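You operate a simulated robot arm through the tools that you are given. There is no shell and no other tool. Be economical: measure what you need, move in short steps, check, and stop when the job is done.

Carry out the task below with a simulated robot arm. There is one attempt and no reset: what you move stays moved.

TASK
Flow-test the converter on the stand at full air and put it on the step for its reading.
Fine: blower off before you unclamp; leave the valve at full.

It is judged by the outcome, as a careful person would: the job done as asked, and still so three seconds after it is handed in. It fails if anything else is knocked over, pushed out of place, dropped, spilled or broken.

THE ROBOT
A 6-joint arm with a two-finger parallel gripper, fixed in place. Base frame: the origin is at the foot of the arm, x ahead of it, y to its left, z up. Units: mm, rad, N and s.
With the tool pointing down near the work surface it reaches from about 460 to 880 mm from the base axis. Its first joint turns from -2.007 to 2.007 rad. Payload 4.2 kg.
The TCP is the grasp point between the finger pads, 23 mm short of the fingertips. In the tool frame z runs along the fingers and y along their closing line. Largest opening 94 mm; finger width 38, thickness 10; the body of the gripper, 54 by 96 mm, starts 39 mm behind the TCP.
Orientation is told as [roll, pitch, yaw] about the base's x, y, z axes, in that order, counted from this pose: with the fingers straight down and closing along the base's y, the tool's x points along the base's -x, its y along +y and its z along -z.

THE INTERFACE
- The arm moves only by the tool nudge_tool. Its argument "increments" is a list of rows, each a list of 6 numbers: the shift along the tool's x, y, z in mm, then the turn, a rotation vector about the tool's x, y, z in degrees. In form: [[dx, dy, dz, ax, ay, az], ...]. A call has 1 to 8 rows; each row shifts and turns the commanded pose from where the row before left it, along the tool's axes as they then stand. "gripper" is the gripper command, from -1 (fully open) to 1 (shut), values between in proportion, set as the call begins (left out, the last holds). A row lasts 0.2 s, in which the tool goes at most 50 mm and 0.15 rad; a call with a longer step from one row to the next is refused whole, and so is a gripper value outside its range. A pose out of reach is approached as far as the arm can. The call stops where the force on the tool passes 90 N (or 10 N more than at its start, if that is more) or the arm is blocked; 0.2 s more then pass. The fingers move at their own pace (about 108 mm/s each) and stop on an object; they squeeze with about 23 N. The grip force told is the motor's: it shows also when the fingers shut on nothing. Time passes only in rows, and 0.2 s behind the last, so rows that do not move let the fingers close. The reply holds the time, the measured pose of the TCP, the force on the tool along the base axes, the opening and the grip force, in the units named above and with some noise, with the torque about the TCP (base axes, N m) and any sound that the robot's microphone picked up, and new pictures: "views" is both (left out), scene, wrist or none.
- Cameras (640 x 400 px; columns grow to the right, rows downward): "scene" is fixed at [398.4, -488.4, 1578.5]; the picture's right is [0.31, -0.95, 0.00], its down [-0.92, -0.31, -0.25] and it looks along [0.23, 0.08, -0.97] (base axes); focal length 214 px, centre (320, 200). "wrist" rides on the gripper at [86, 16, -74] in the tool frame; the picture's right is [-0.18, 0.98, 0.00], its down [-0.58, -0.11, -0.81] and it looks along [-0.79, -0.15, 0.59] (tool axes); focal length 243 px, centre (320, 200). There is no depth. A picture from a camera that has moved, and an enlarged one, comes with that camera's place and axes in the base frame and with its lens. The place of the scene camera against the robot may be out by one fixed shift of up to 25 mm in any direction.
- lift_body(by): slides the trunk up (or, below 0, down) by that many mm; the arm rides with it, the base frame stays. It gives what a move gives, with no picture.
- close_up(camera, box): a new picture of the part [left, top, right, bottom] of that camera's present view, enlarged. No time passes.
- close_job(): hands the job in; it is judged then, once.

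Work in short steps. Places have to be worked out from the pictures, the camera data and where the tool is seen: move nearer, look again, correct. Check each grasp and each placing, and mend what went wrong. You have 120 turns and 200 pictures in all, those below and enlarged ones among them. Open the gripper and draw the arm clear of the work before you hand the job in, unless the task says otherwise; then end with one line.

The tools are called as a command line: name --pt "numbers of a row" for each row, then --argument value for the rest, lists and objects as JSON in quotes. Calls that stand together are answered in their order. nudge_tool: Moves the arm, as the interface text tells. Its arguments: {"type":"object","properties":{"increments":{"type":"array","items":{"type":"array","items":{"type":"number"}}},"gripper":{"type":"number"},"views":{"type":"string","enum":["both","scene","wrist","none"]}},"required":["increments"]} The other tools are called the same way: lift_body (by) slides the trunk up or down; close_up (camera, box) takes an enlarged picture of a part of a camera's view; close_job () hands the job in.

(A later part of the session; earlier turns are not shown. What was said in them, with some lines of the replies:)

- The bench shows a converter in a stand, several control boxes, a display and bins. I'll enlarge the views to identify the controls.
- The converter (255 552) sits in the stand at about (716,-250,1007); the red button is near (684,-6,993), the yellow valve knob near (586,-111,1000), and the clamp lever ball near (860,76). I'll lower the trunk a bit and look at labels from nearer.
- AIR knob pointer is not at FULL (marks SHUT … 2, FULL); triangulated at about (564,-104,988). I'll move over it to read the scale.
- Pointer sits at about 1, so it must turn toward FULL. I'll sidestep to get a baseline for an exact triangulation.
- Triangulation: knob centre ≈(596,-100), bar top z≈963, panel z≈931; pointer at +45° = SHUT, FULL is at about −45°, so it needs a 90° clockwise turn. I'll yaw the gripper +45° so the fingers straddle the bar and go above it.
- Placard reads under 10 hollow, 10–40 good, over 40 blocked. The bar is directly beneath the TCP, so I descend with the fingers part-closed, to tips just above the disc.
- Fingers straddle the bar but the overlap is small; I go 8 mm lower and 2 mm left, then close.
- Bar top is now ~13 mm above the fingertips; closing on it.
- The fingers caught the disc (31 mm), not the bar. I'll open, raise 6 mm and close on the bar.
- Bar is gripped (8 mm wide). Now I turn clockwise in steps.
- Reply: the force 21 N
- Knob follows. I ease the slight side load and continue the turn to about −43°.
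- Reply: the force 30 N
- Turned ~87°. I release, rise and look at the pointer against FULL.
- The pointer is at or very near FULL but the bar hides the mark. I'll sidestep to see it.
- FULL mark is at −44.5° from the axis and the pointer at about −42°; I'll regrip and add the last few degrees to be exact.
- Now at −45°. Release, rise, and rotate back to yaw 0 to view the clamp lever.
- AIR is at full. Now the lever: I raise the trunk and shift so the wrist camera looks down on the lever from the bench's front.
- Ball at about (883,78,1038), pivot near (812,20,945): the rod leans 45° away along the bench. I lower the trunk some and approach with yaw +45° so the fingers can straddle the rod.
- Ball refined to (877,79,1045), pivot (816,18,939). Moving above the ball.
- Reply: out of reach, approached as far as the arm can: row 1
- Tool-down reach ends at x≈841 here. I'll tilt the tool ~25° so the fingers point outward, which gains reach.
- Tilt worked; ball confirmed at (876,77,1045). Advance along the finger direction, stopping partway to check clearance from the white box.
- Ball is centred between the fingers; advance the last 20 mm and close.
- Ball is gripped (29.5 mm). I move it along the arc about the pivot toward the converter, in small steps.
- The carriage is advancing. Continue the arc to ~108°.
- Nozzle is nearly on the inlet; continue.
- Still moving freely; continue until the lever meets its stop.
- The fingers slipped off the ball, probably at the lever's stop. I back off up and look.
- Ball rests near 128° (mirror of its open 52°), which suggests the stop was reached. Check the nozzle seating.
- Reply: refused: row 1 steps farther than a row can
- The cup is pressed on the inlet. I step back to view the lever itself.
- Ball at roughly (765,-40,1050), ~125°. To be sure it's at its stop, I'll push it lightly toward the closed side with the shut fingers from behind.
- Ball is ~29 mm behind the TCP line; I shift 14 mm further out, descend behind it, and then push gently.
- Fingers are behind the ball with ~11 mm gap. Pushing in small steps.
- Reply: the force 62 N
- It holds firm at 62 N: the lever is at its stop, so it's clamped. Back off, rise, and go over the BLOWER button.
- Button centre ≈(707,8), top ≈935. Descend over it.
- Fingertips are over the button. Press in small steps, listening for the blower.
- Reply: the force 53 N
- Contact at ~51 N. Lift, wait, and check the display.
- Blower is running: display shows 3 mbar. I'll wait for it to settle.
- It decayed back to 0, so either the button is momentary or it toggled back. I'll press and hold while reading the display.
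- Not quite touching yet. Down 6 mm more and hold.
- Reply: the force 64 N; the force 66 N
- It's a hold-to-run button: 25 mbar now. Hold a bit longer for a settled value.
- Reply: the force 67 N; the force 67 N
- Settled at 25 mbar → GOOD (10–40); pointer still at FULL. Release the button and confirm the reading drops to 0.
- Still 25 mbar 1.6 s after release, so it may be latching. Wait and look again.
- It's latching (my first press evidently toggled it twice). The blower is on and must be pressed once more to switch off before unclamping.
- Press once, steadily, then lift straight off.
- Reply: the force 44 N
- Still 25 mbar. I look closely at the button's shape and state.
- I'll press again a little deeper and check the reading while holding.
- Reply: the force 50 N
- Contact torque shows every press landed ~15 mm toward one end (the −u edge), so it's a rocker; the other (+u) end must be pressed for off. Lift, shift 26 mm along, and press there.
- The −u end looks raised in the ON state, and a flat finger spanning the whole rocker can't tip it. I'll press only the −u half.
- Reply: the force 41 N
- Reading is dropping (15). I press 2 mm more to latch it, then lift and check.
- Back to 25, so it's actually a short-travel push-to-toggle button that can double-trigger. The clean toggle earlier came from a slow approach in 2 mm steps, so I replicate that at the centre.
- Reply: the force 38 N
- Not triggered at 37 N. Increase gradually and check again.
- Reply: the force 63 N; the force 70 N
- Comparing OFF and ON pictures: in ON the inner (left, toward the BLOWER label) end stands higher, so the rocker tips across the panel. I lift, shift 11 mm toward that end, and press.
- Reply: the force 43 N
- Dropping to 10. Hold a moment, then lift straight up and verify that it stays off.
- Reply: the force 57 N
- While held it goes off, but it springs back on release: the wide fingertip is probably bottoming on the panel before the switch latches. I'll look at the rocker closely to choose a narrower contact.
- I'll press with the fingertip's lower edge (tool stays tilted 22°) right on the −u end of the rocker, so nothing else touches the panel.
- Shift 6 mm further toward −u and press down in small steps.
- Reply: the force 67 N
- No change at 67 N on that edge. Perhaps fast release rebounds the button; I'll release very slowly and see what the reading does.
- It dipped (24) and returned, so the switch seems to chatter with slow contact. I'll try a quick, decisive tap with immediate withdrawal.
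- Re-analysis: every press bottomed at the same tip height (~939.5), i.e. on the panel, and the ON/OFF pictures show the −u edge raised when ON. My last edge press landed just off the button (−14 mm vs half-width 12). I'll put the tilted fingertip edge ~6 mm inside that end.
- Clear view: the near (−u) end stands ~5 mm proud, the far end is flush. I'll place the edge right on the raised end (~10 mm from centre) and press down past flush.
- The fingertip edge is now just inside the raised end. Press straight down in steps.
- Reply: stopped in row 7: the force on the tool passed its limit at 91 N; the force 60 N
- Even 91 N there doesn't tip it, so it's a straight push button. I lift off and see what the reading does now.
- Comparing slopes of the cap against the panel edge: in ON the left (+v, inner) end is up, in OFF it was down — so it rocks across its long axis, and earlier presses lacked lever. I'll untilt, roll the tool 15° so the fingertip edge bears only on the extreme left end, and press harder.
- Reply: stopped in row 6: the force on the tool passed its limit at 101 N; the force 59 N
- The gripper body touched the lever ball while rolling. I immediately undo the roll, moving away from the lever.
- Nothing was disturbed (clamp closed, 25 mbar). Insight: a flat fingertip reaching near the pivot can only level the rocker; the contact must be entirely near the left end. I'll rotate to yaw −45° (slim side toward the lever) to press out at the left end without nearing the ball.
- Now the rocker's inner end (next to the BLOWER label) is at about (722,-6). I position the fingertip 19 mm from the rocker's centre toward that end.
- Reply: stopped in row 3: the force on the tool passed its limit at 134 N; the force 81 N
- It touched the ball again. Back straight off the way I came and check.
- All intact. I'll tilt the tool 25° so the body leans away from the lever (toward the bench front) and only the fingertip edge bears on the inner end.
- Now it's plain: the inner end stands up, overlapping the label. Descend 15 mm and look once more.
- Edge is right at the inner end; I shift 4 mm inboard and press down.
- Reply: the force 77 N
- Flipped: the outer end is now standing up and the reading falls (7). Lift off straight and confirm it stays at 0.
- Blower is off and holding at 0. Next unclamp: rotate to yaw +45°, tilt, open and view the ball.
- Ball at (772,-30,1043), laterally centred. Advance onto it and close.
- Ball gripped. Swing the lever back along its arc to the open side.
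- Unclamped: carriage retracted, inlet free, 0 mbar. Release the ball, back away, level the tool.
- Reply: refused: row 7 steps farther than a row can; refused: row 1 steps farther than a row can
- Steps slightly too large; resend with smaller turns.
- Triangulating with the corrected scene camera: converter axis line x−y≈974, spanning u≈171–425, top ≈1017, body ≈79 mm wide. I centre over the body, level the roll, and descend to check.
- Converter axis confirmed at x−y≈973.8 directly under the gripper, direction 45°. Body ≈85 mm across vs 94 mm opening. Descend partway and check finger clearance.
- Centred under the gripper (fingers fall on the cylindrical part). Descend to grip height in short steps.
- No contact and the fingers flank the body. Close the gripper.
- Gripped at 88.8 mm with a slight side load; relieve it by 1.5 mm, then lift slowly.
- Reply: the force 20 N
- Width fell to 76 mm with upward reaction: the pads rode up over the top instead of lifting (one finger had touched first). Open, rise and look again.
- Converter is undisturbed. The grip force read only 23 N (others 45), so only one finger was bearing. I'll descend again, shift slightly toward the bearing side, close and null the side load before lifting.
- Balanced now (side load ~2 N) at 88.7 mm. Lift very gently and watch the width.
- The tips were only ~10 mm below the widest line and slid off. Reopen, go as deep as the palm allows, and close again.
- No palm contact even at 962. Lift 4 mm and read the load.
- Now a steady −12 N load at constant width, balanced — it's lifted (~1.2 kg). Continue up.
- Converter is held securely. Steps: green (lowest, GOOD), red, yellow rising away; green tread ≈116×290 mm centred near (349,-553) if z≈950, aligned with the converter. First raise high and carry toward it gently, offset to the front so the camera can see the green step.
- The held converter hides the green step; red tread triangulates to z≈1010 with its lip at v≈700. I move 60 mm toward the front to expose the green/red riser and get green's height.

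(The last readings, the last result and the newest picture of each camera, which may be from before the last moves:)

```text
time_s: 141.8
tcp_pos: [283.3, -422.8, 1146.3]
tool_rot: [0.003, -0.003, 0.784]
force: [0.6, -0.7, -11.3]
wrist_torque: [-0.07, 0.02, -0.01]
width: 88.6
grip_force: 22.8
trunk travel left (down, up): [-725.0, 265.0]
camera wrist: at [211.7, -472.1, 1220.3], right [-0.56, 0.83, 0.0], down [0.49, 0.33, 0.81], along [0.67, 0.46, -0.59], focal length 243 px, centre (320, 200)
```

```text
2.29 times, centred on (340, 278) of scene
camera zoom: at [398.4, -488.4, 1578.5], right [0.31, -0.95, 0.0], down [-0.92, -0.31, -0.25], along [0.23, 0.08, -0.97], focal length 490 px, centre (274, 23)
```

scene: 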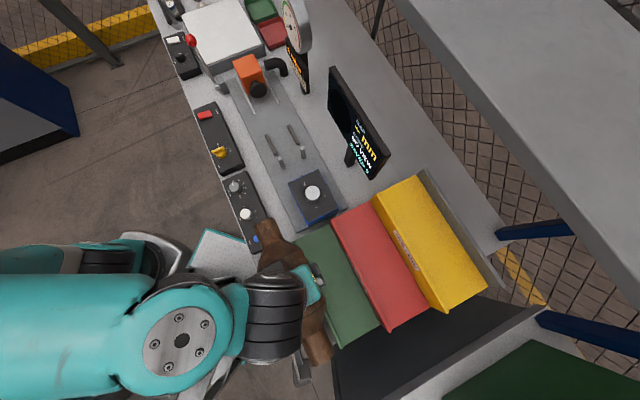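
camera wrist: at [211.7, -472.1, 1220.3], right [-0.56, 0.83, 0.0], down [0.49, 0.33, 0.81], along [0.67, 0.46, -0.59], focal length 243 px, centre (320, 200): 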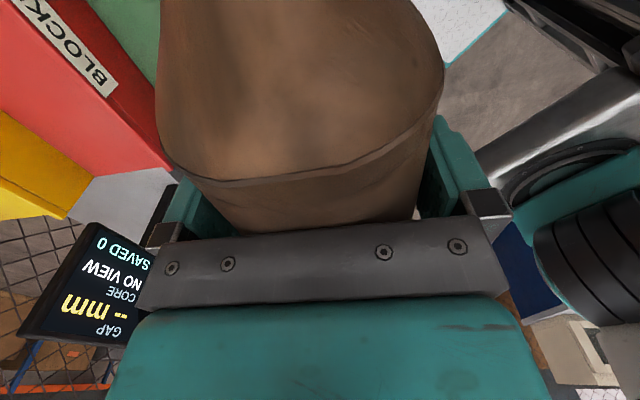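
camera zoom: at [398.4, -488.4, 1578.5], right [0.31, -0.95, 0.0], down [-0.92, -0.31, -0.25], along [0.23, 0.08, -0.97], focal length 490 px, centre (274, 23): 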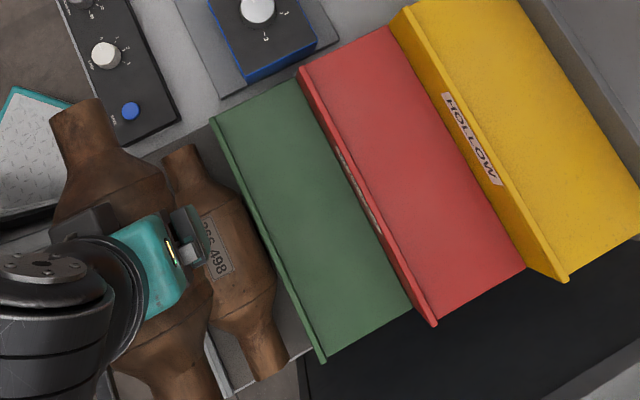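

Green tread ≈ z 952, riser at v≈695, front lip inner ≈592; red lip ≈ z 1014. Target TCP u=−133, v=631 → (352,-540), contact expected around TCP z≈998. Move over and descend to z≈1035, then check.

nudge_tool --pt "4 -16 0 0 0 0" --pt "6 -24 0 0 0 0" --pt "6 -26 0 0 0 0" --pt "6 -26 0 0 0 0" --pt "6 -24 0 0 0 0" --pt "6 -16 0 0 0 0" --pt "0 0 0 0 0 0" --views "none"

nudge_tool --pt "0 0 15 0 0 0" --pt "0 0 25 0 0 0" --pt "0 0 25 0 0 0" --pt "0 0 25 0 0 0" --pt "0 0 15 0 0 0" --pt "0 0 0 0 0 0" --views "both"

close_up --camera "scene" --box '[240, 190, 440, 365]'

```text
time_s: 143.4
tcp_pos: [354.3, -541.7, 1146.2]
tool_rot: [0.002, -0.003, 0.784]
force: [0.1, 0.2, -11.9]
wrist_torque: [-0.09, 0.06, 0.05]
width: 88.6
grip_force: 22.9
trunk travel left (down, up): [-725.0, 265.0]
```

```text
time_s: 144.8
tcp_pos: [352.9, -540.8, 1041.0]
tool_rot: [0.002, -0.002, 0.785]
force: [1.5, -0.9, -11.8]
wrist_torque: [-0.09, 0.08, -0.01]
width: 88.4
grip_force: 22.8
trunk travel left (down, up): [-725.0, 265.0]
camera wrist: at [280.7, -589.3, 1114.7], right [-0.56, 0.83, 0.0], down [0.49, 0.33, 0.81], along [0.67, 0.46, -0.59], focal length 243 px, centre (320, 200)
```

scene: 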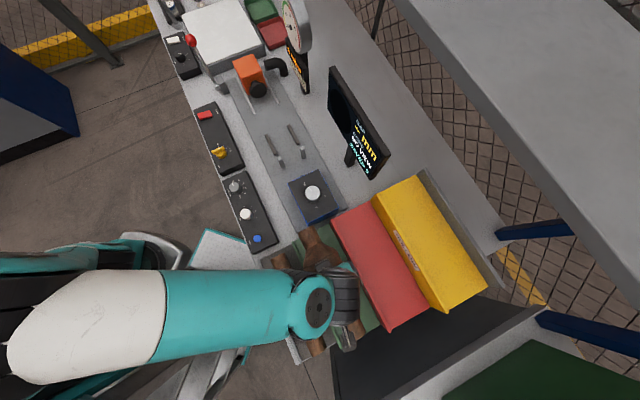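
wrist: 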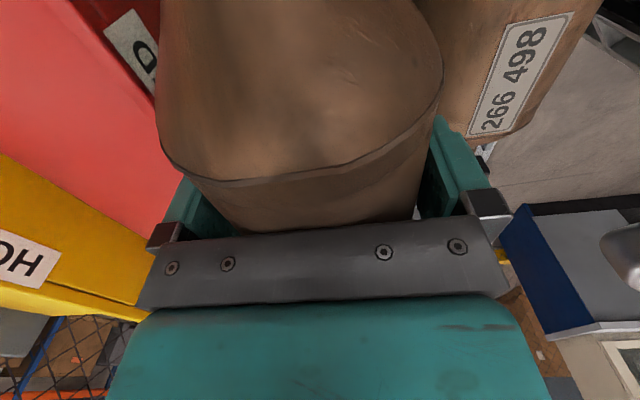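

```text
2.29 times, centred on (340, 278) of scene
camera zoom: at [398.4, -488.4, 1578.5], right [0.31, -0.95, 0.0], down [-0.92, -0.31, -0.25], along [0.23, 0.08, -0.97], focal length 490 px, centre (274, 23)
```

zoom: 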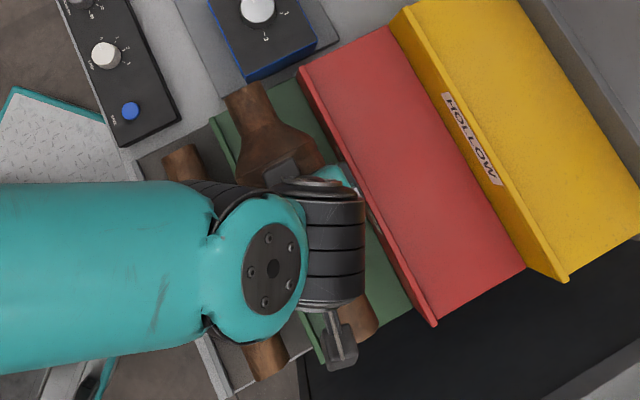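

Well aligned over green; neighbouring converter surface at v≈570 and riser 695 leave ~8 mm each side of the fingers. Descend slowly, watching for contact.

nudge_tool --pt "0 0 10 0 0 0" --pt "0 0 10 0 0 0" --pt "0 0 8 0 0 0" --pt "0 0 4 0 0 0" --pt "0 0 0 0 0 0" --views "none"

nudge_tool --pt "0 0 2 0 0 0" --pt "0 0 2 0 0 0" --pt "0 0 2 0 0 0" --pt "0 0 0 0 0 0" --views "none"

```text
time_s: 146.0
tcp_pos: [353.0, -540.4, 1010.1]
tool_rot: [0.002, -0.004, 0.786]
force: [-0.8, -0.4, -11.5]
wrist_torque: [-0.06, 0.05, 0.0]
width: 88.3
grip_force: 23.1
trunk travel left (down, up): [-725.0, 265.0]
```

```text
time_s: 147.0
tcp_pos: [352.5, -538.8, 1003.2]
tool_rot: [0.002, -0.004, 0.785]
force: [0.5, -0.3, -11.6]
wrist_torque: [-0.11, 0.07, 0.02]
width: 88.3
grip_force: 23.0
trunk travel left (down, up): [-725.0, 265.0]
```

Still free-hanging (−11.6 N). Continue in 2 mm steps.

nudge_tool --pt "0 0 2 0 0 0" --pt "0 0 2 0 0 0" --pt "0 0 2 0 0 0" --pt "0 0 0 0 0 0" --views "none"

nudge_tool --pt "0 0 1.5 0 0 0" --pt "0 0 1.5 0 0 0" --pt "0 0 0 0 0 0" --views "none"

```text
time_s: 148.0
tcp_pos: [352.3, -540.6, 1000.7]
tool_rot: [-0.006, 0.002, 0.786]
force: [0.5, 2.5, 47.7]
wrist_torque: [1.04, 0.25, -0.07]
width: 88.5
grip_force: 22.9
trunk travel left (down, up): [-725.0, 265.0]
```

```text
time_s: 148.8
tcp_pos: [353.2, -539.1, 1000.9]
tool_rot: [-0.01, 0.003, 0.785]
force: [0.5, 6.4, 81.0]
wrist_torque: [1.99, 0.15, -0.05]
width: 88.4
grip_force: 23.8
trunk travel left (down, up): [-725.0, 265.0]
```

Contact at TCP z≈1001 as expected, now over-pressed; relieve 5 mm and read.

nudge_tool --pt "0 0 -3 0 0 0" --pt "0 0 -2 0 0 0" --pt "0 0 0 0 0 0" --views "wrist"

close_up --camera "scene" --box '[270, 210, 390, 350]'

```text
time_s: 149.6
tcp_pos: [351.9, -540.4, 1001.4]
tool_rot: [-0.006, 0.001, 0.786]
force: [3.8, -4.5, 37.8]
wrist_torque: [-0.57, 0.18, 0.07]
width: 88.8
grip_force: 22.7
trunk travel left (down, up): [-725.0, 265.0]
camera wrist: at [280.7, -588.4, 1075.3], right [-0.56, 0.83, -0.01], down [0.49, 0.34, 0.81], along [0.67, 0.45, -0.59], focal length 243 px, centre (320, 200)
```

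wrist: 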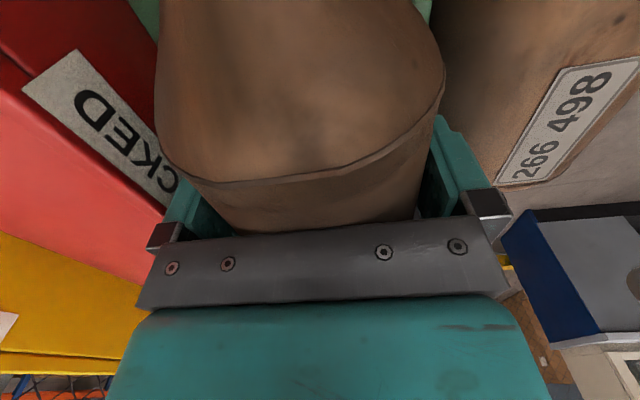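

```text
2.86 times, centred on (330, 280) of scene
camera zoom: at [398.4, -488.4, 1578.5], right [0.31, -0.95, 0.0], down [-0.92, -0.31, -0.25], along [0.23, 0.08, -0.97], focal length 613 px, centre (291, -29)
```

zoom: 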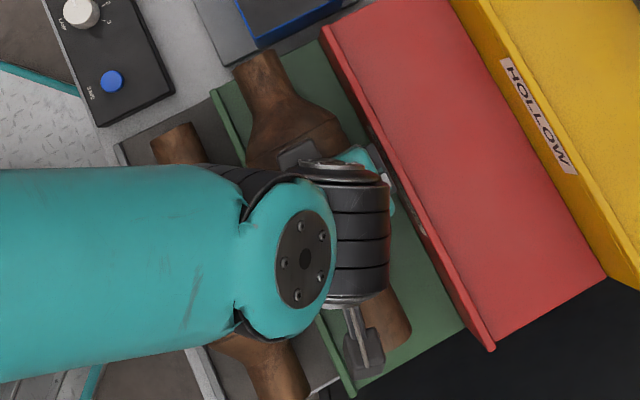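

Resting on the tread between lip and riser. Relieve the remaining press and then open.

nudge_tool --pt "0 0 -2 0 0 0" --pt "0 0 -1.5 0 0 0" --pt "0 0 0 0 0 0" --views "none"

nudge_tool --pt "0 0 0 0 0 0" --pt "0 0 0 0 0 0" --pt "0 0 0 0 0 0" --gripper -1 --views "none"

```text
time_s: 150.4
tcp_pos: [353.1, -539.1, 1002.9]
tool_rot: [0.005, -0.003, 0.786]
force: [1.9, -5.5, 1.4]
wrist_torque: [-0.84, 0.31, 0.21]
width: 88.5
grip_force: 23.0
trunk travel left (down, up): [-725.0, 265.0]
```

```text
time_s: 151.2
tcp_pos: [352.3, -538.9, 1003.3]
tool_rot: [0.002, -0.003, 0.785]
force: [0.2, 0.1, 0.9]
wrist_torque: [0.01, -0.02, 0.04]
width: 94.0
grip_force: 0.0
trunk travel left (down, up): [-725.0, 265.0]
```

Released with zero residual forces. Rise straight up slowly, and check that the converter stays.

nudge_tool --pt "0 0 -5 0 0 0" --pt "0 0 -10 0 0 0" --pt "0 0 -15 0 0 0" --pt "0 0 -25 0 0 0" --pt "0 0 -40 0 0 0" --pt "0 0 -40 0 0 0" --views "wrist"

```text
time_s: 152.6
tcp_pos: [352.3, -539.2, 1138.0]
tool_rot: [0.003, -0.005, 0.786]
force: [0.1, -0.7, -0.5]
wrist_torque: [0.05, -0.01, 0.0]
width: 94.1
grip_force: 0.1
trunk travel left (down, up): [-725.0, 265.0]
camera wrist: at [280.7, -589.3, 1211.6], right [-0.56, 0.83, 0.0], down [0.49, 0.33, 0.81], along [0.67, 0.46, -0.59], focal length 243 px, centre (320, 200)
```

wrist: 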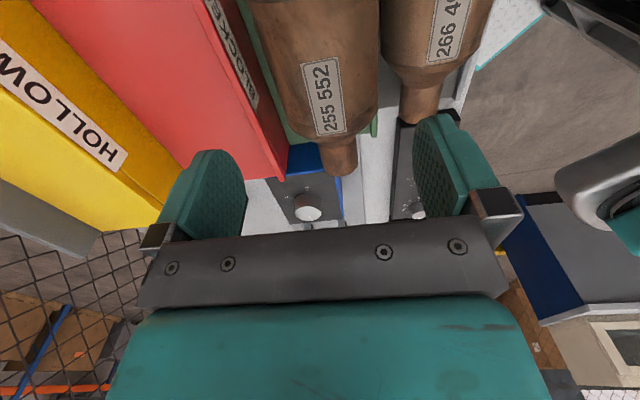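

It stays. I move the arm up and clear to view the final placement.

nudge_tool --pt "0 20 -40 0 0 0" --pt "0 20 -40 0 0 0" --pt "-20 35 -25 0 0 0" --pt "-20 40 0 0 0 0" --pt "-40 25 0 0 0 0" --pt "-45 10 0 0 0 0" --pt "-45 10 0 0 0 0" --pt "-45 10 0 0 0 0" --views "scene"

close_up --camera "scene" --box '[240, 190, 440, 365]'

```text
time_s: 154.4
tcp_pos: [391.2, -271.9, 1242.6]
tool_rot: [0.002, -0.001, 0.784]
force: [0.0, -1.1, 0.1]
wrist_torque: [-0.03, -0.01, -0.04]
width: 94.2
grip_force: 0.1
out of reach, approached as far as the arm can: row 8
trunk travel left (down, up): [-725.0, 265.0]
```

scene: 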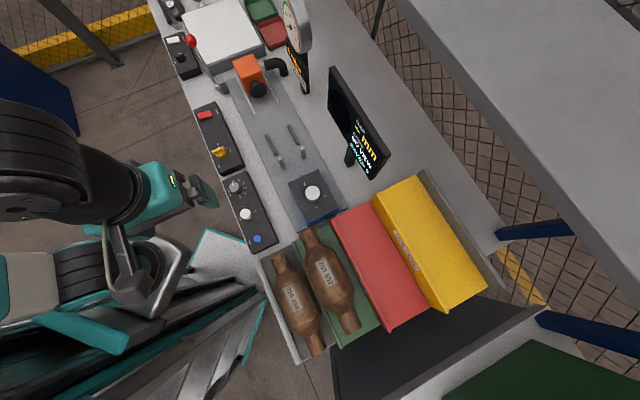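

```text
2.29 times, centred on (340, 278) of scene
camera zoom: at [398.4, -488.4, 1578.5], right [0.31, -0.95, 0.0], down [-0.92, -0.31, -0.25], along [0.23, 0.08, -0.97], focal length 490 px, centre (274, 23)
```

zoom: 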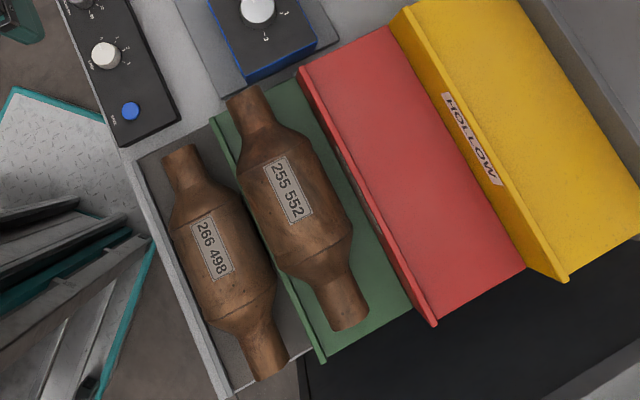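

Converter 255 552 rests on the green step, with the neighbour undisturbed. A final check of valve, blower and display.

close_up --camera "scene" --box '[180, 30, 340, 170]'

nudge_tool --pt "0 0 0 0 0 0" --pt "0 0 0 0 0 0" --pt "0 0 0 0 0 0" --pt "0 0 0 0 0 0" --pt "0 0 0 0 0 0" --pt "0 0 0 0 0 0" --views "none"

close_up --camera "scene" --box '[240, 190, 440, 365]'

```text
2.86 times, centred on (260, 100) of scene
camera zoom: at [398.4, -488.4, 1578.5], right [0.31, -0.95, 0.0], down [-0.92, -0.31, -0.25], along [0.23, 0.08, -0.97], focal length 613 px, centre (491, 486)
```

zoom: 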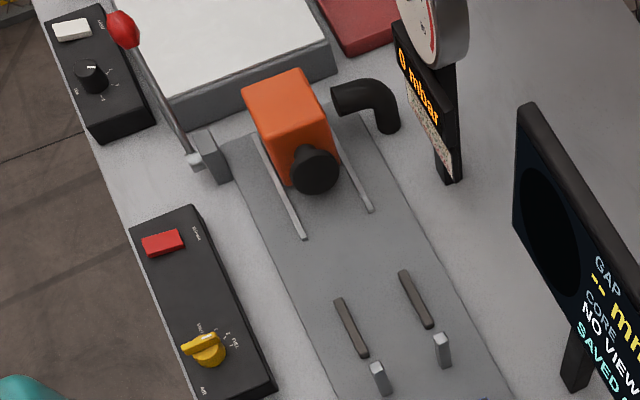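

```text
time_s: 155.8
tcp_pos: [390.3, -273.3, 1243.0]
tool_rot: [0.002, -0.001, 0.785]
force: [0.5, -0.1, 1.0]
wrist_torque: [0.0, -0.02, 0.0]
width: 94.2
grip_force: 0.0
trunk travel left (down, up): [-725.0, 265.0]
```

```text
2.29 times, centred on (340, 278) of scene
camera zoom: at [398.4, -488.4, 1578.5], right [0.31, -0.95, 0.0], down [-0.92, -0.31, -0.25], along [0.23, 0.08, -0.97], focal length 490 px, centre (274, 23)
```

zoom: 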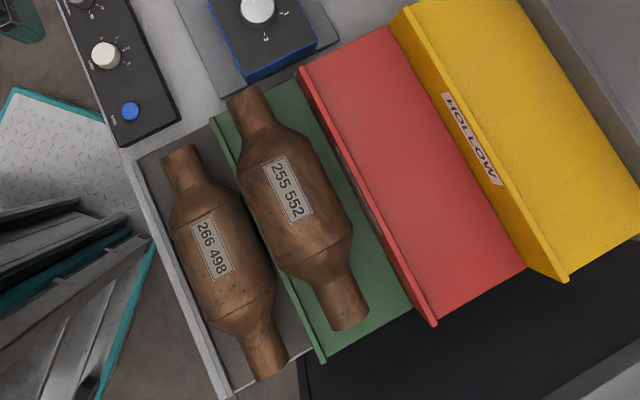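

Everything is as asked: valve at FULL, blower off (0 mbar), unclamped, and the converter is steady on the GOOD (green) step. Handing in.

close_job

```text
The job is handed in.
```

Converter 255 552 settled at 25 mbar at full air, which the placard rates as good (10 to 40), so it is on the green step; the blower was off before I unclamped, and the valve is still at full.
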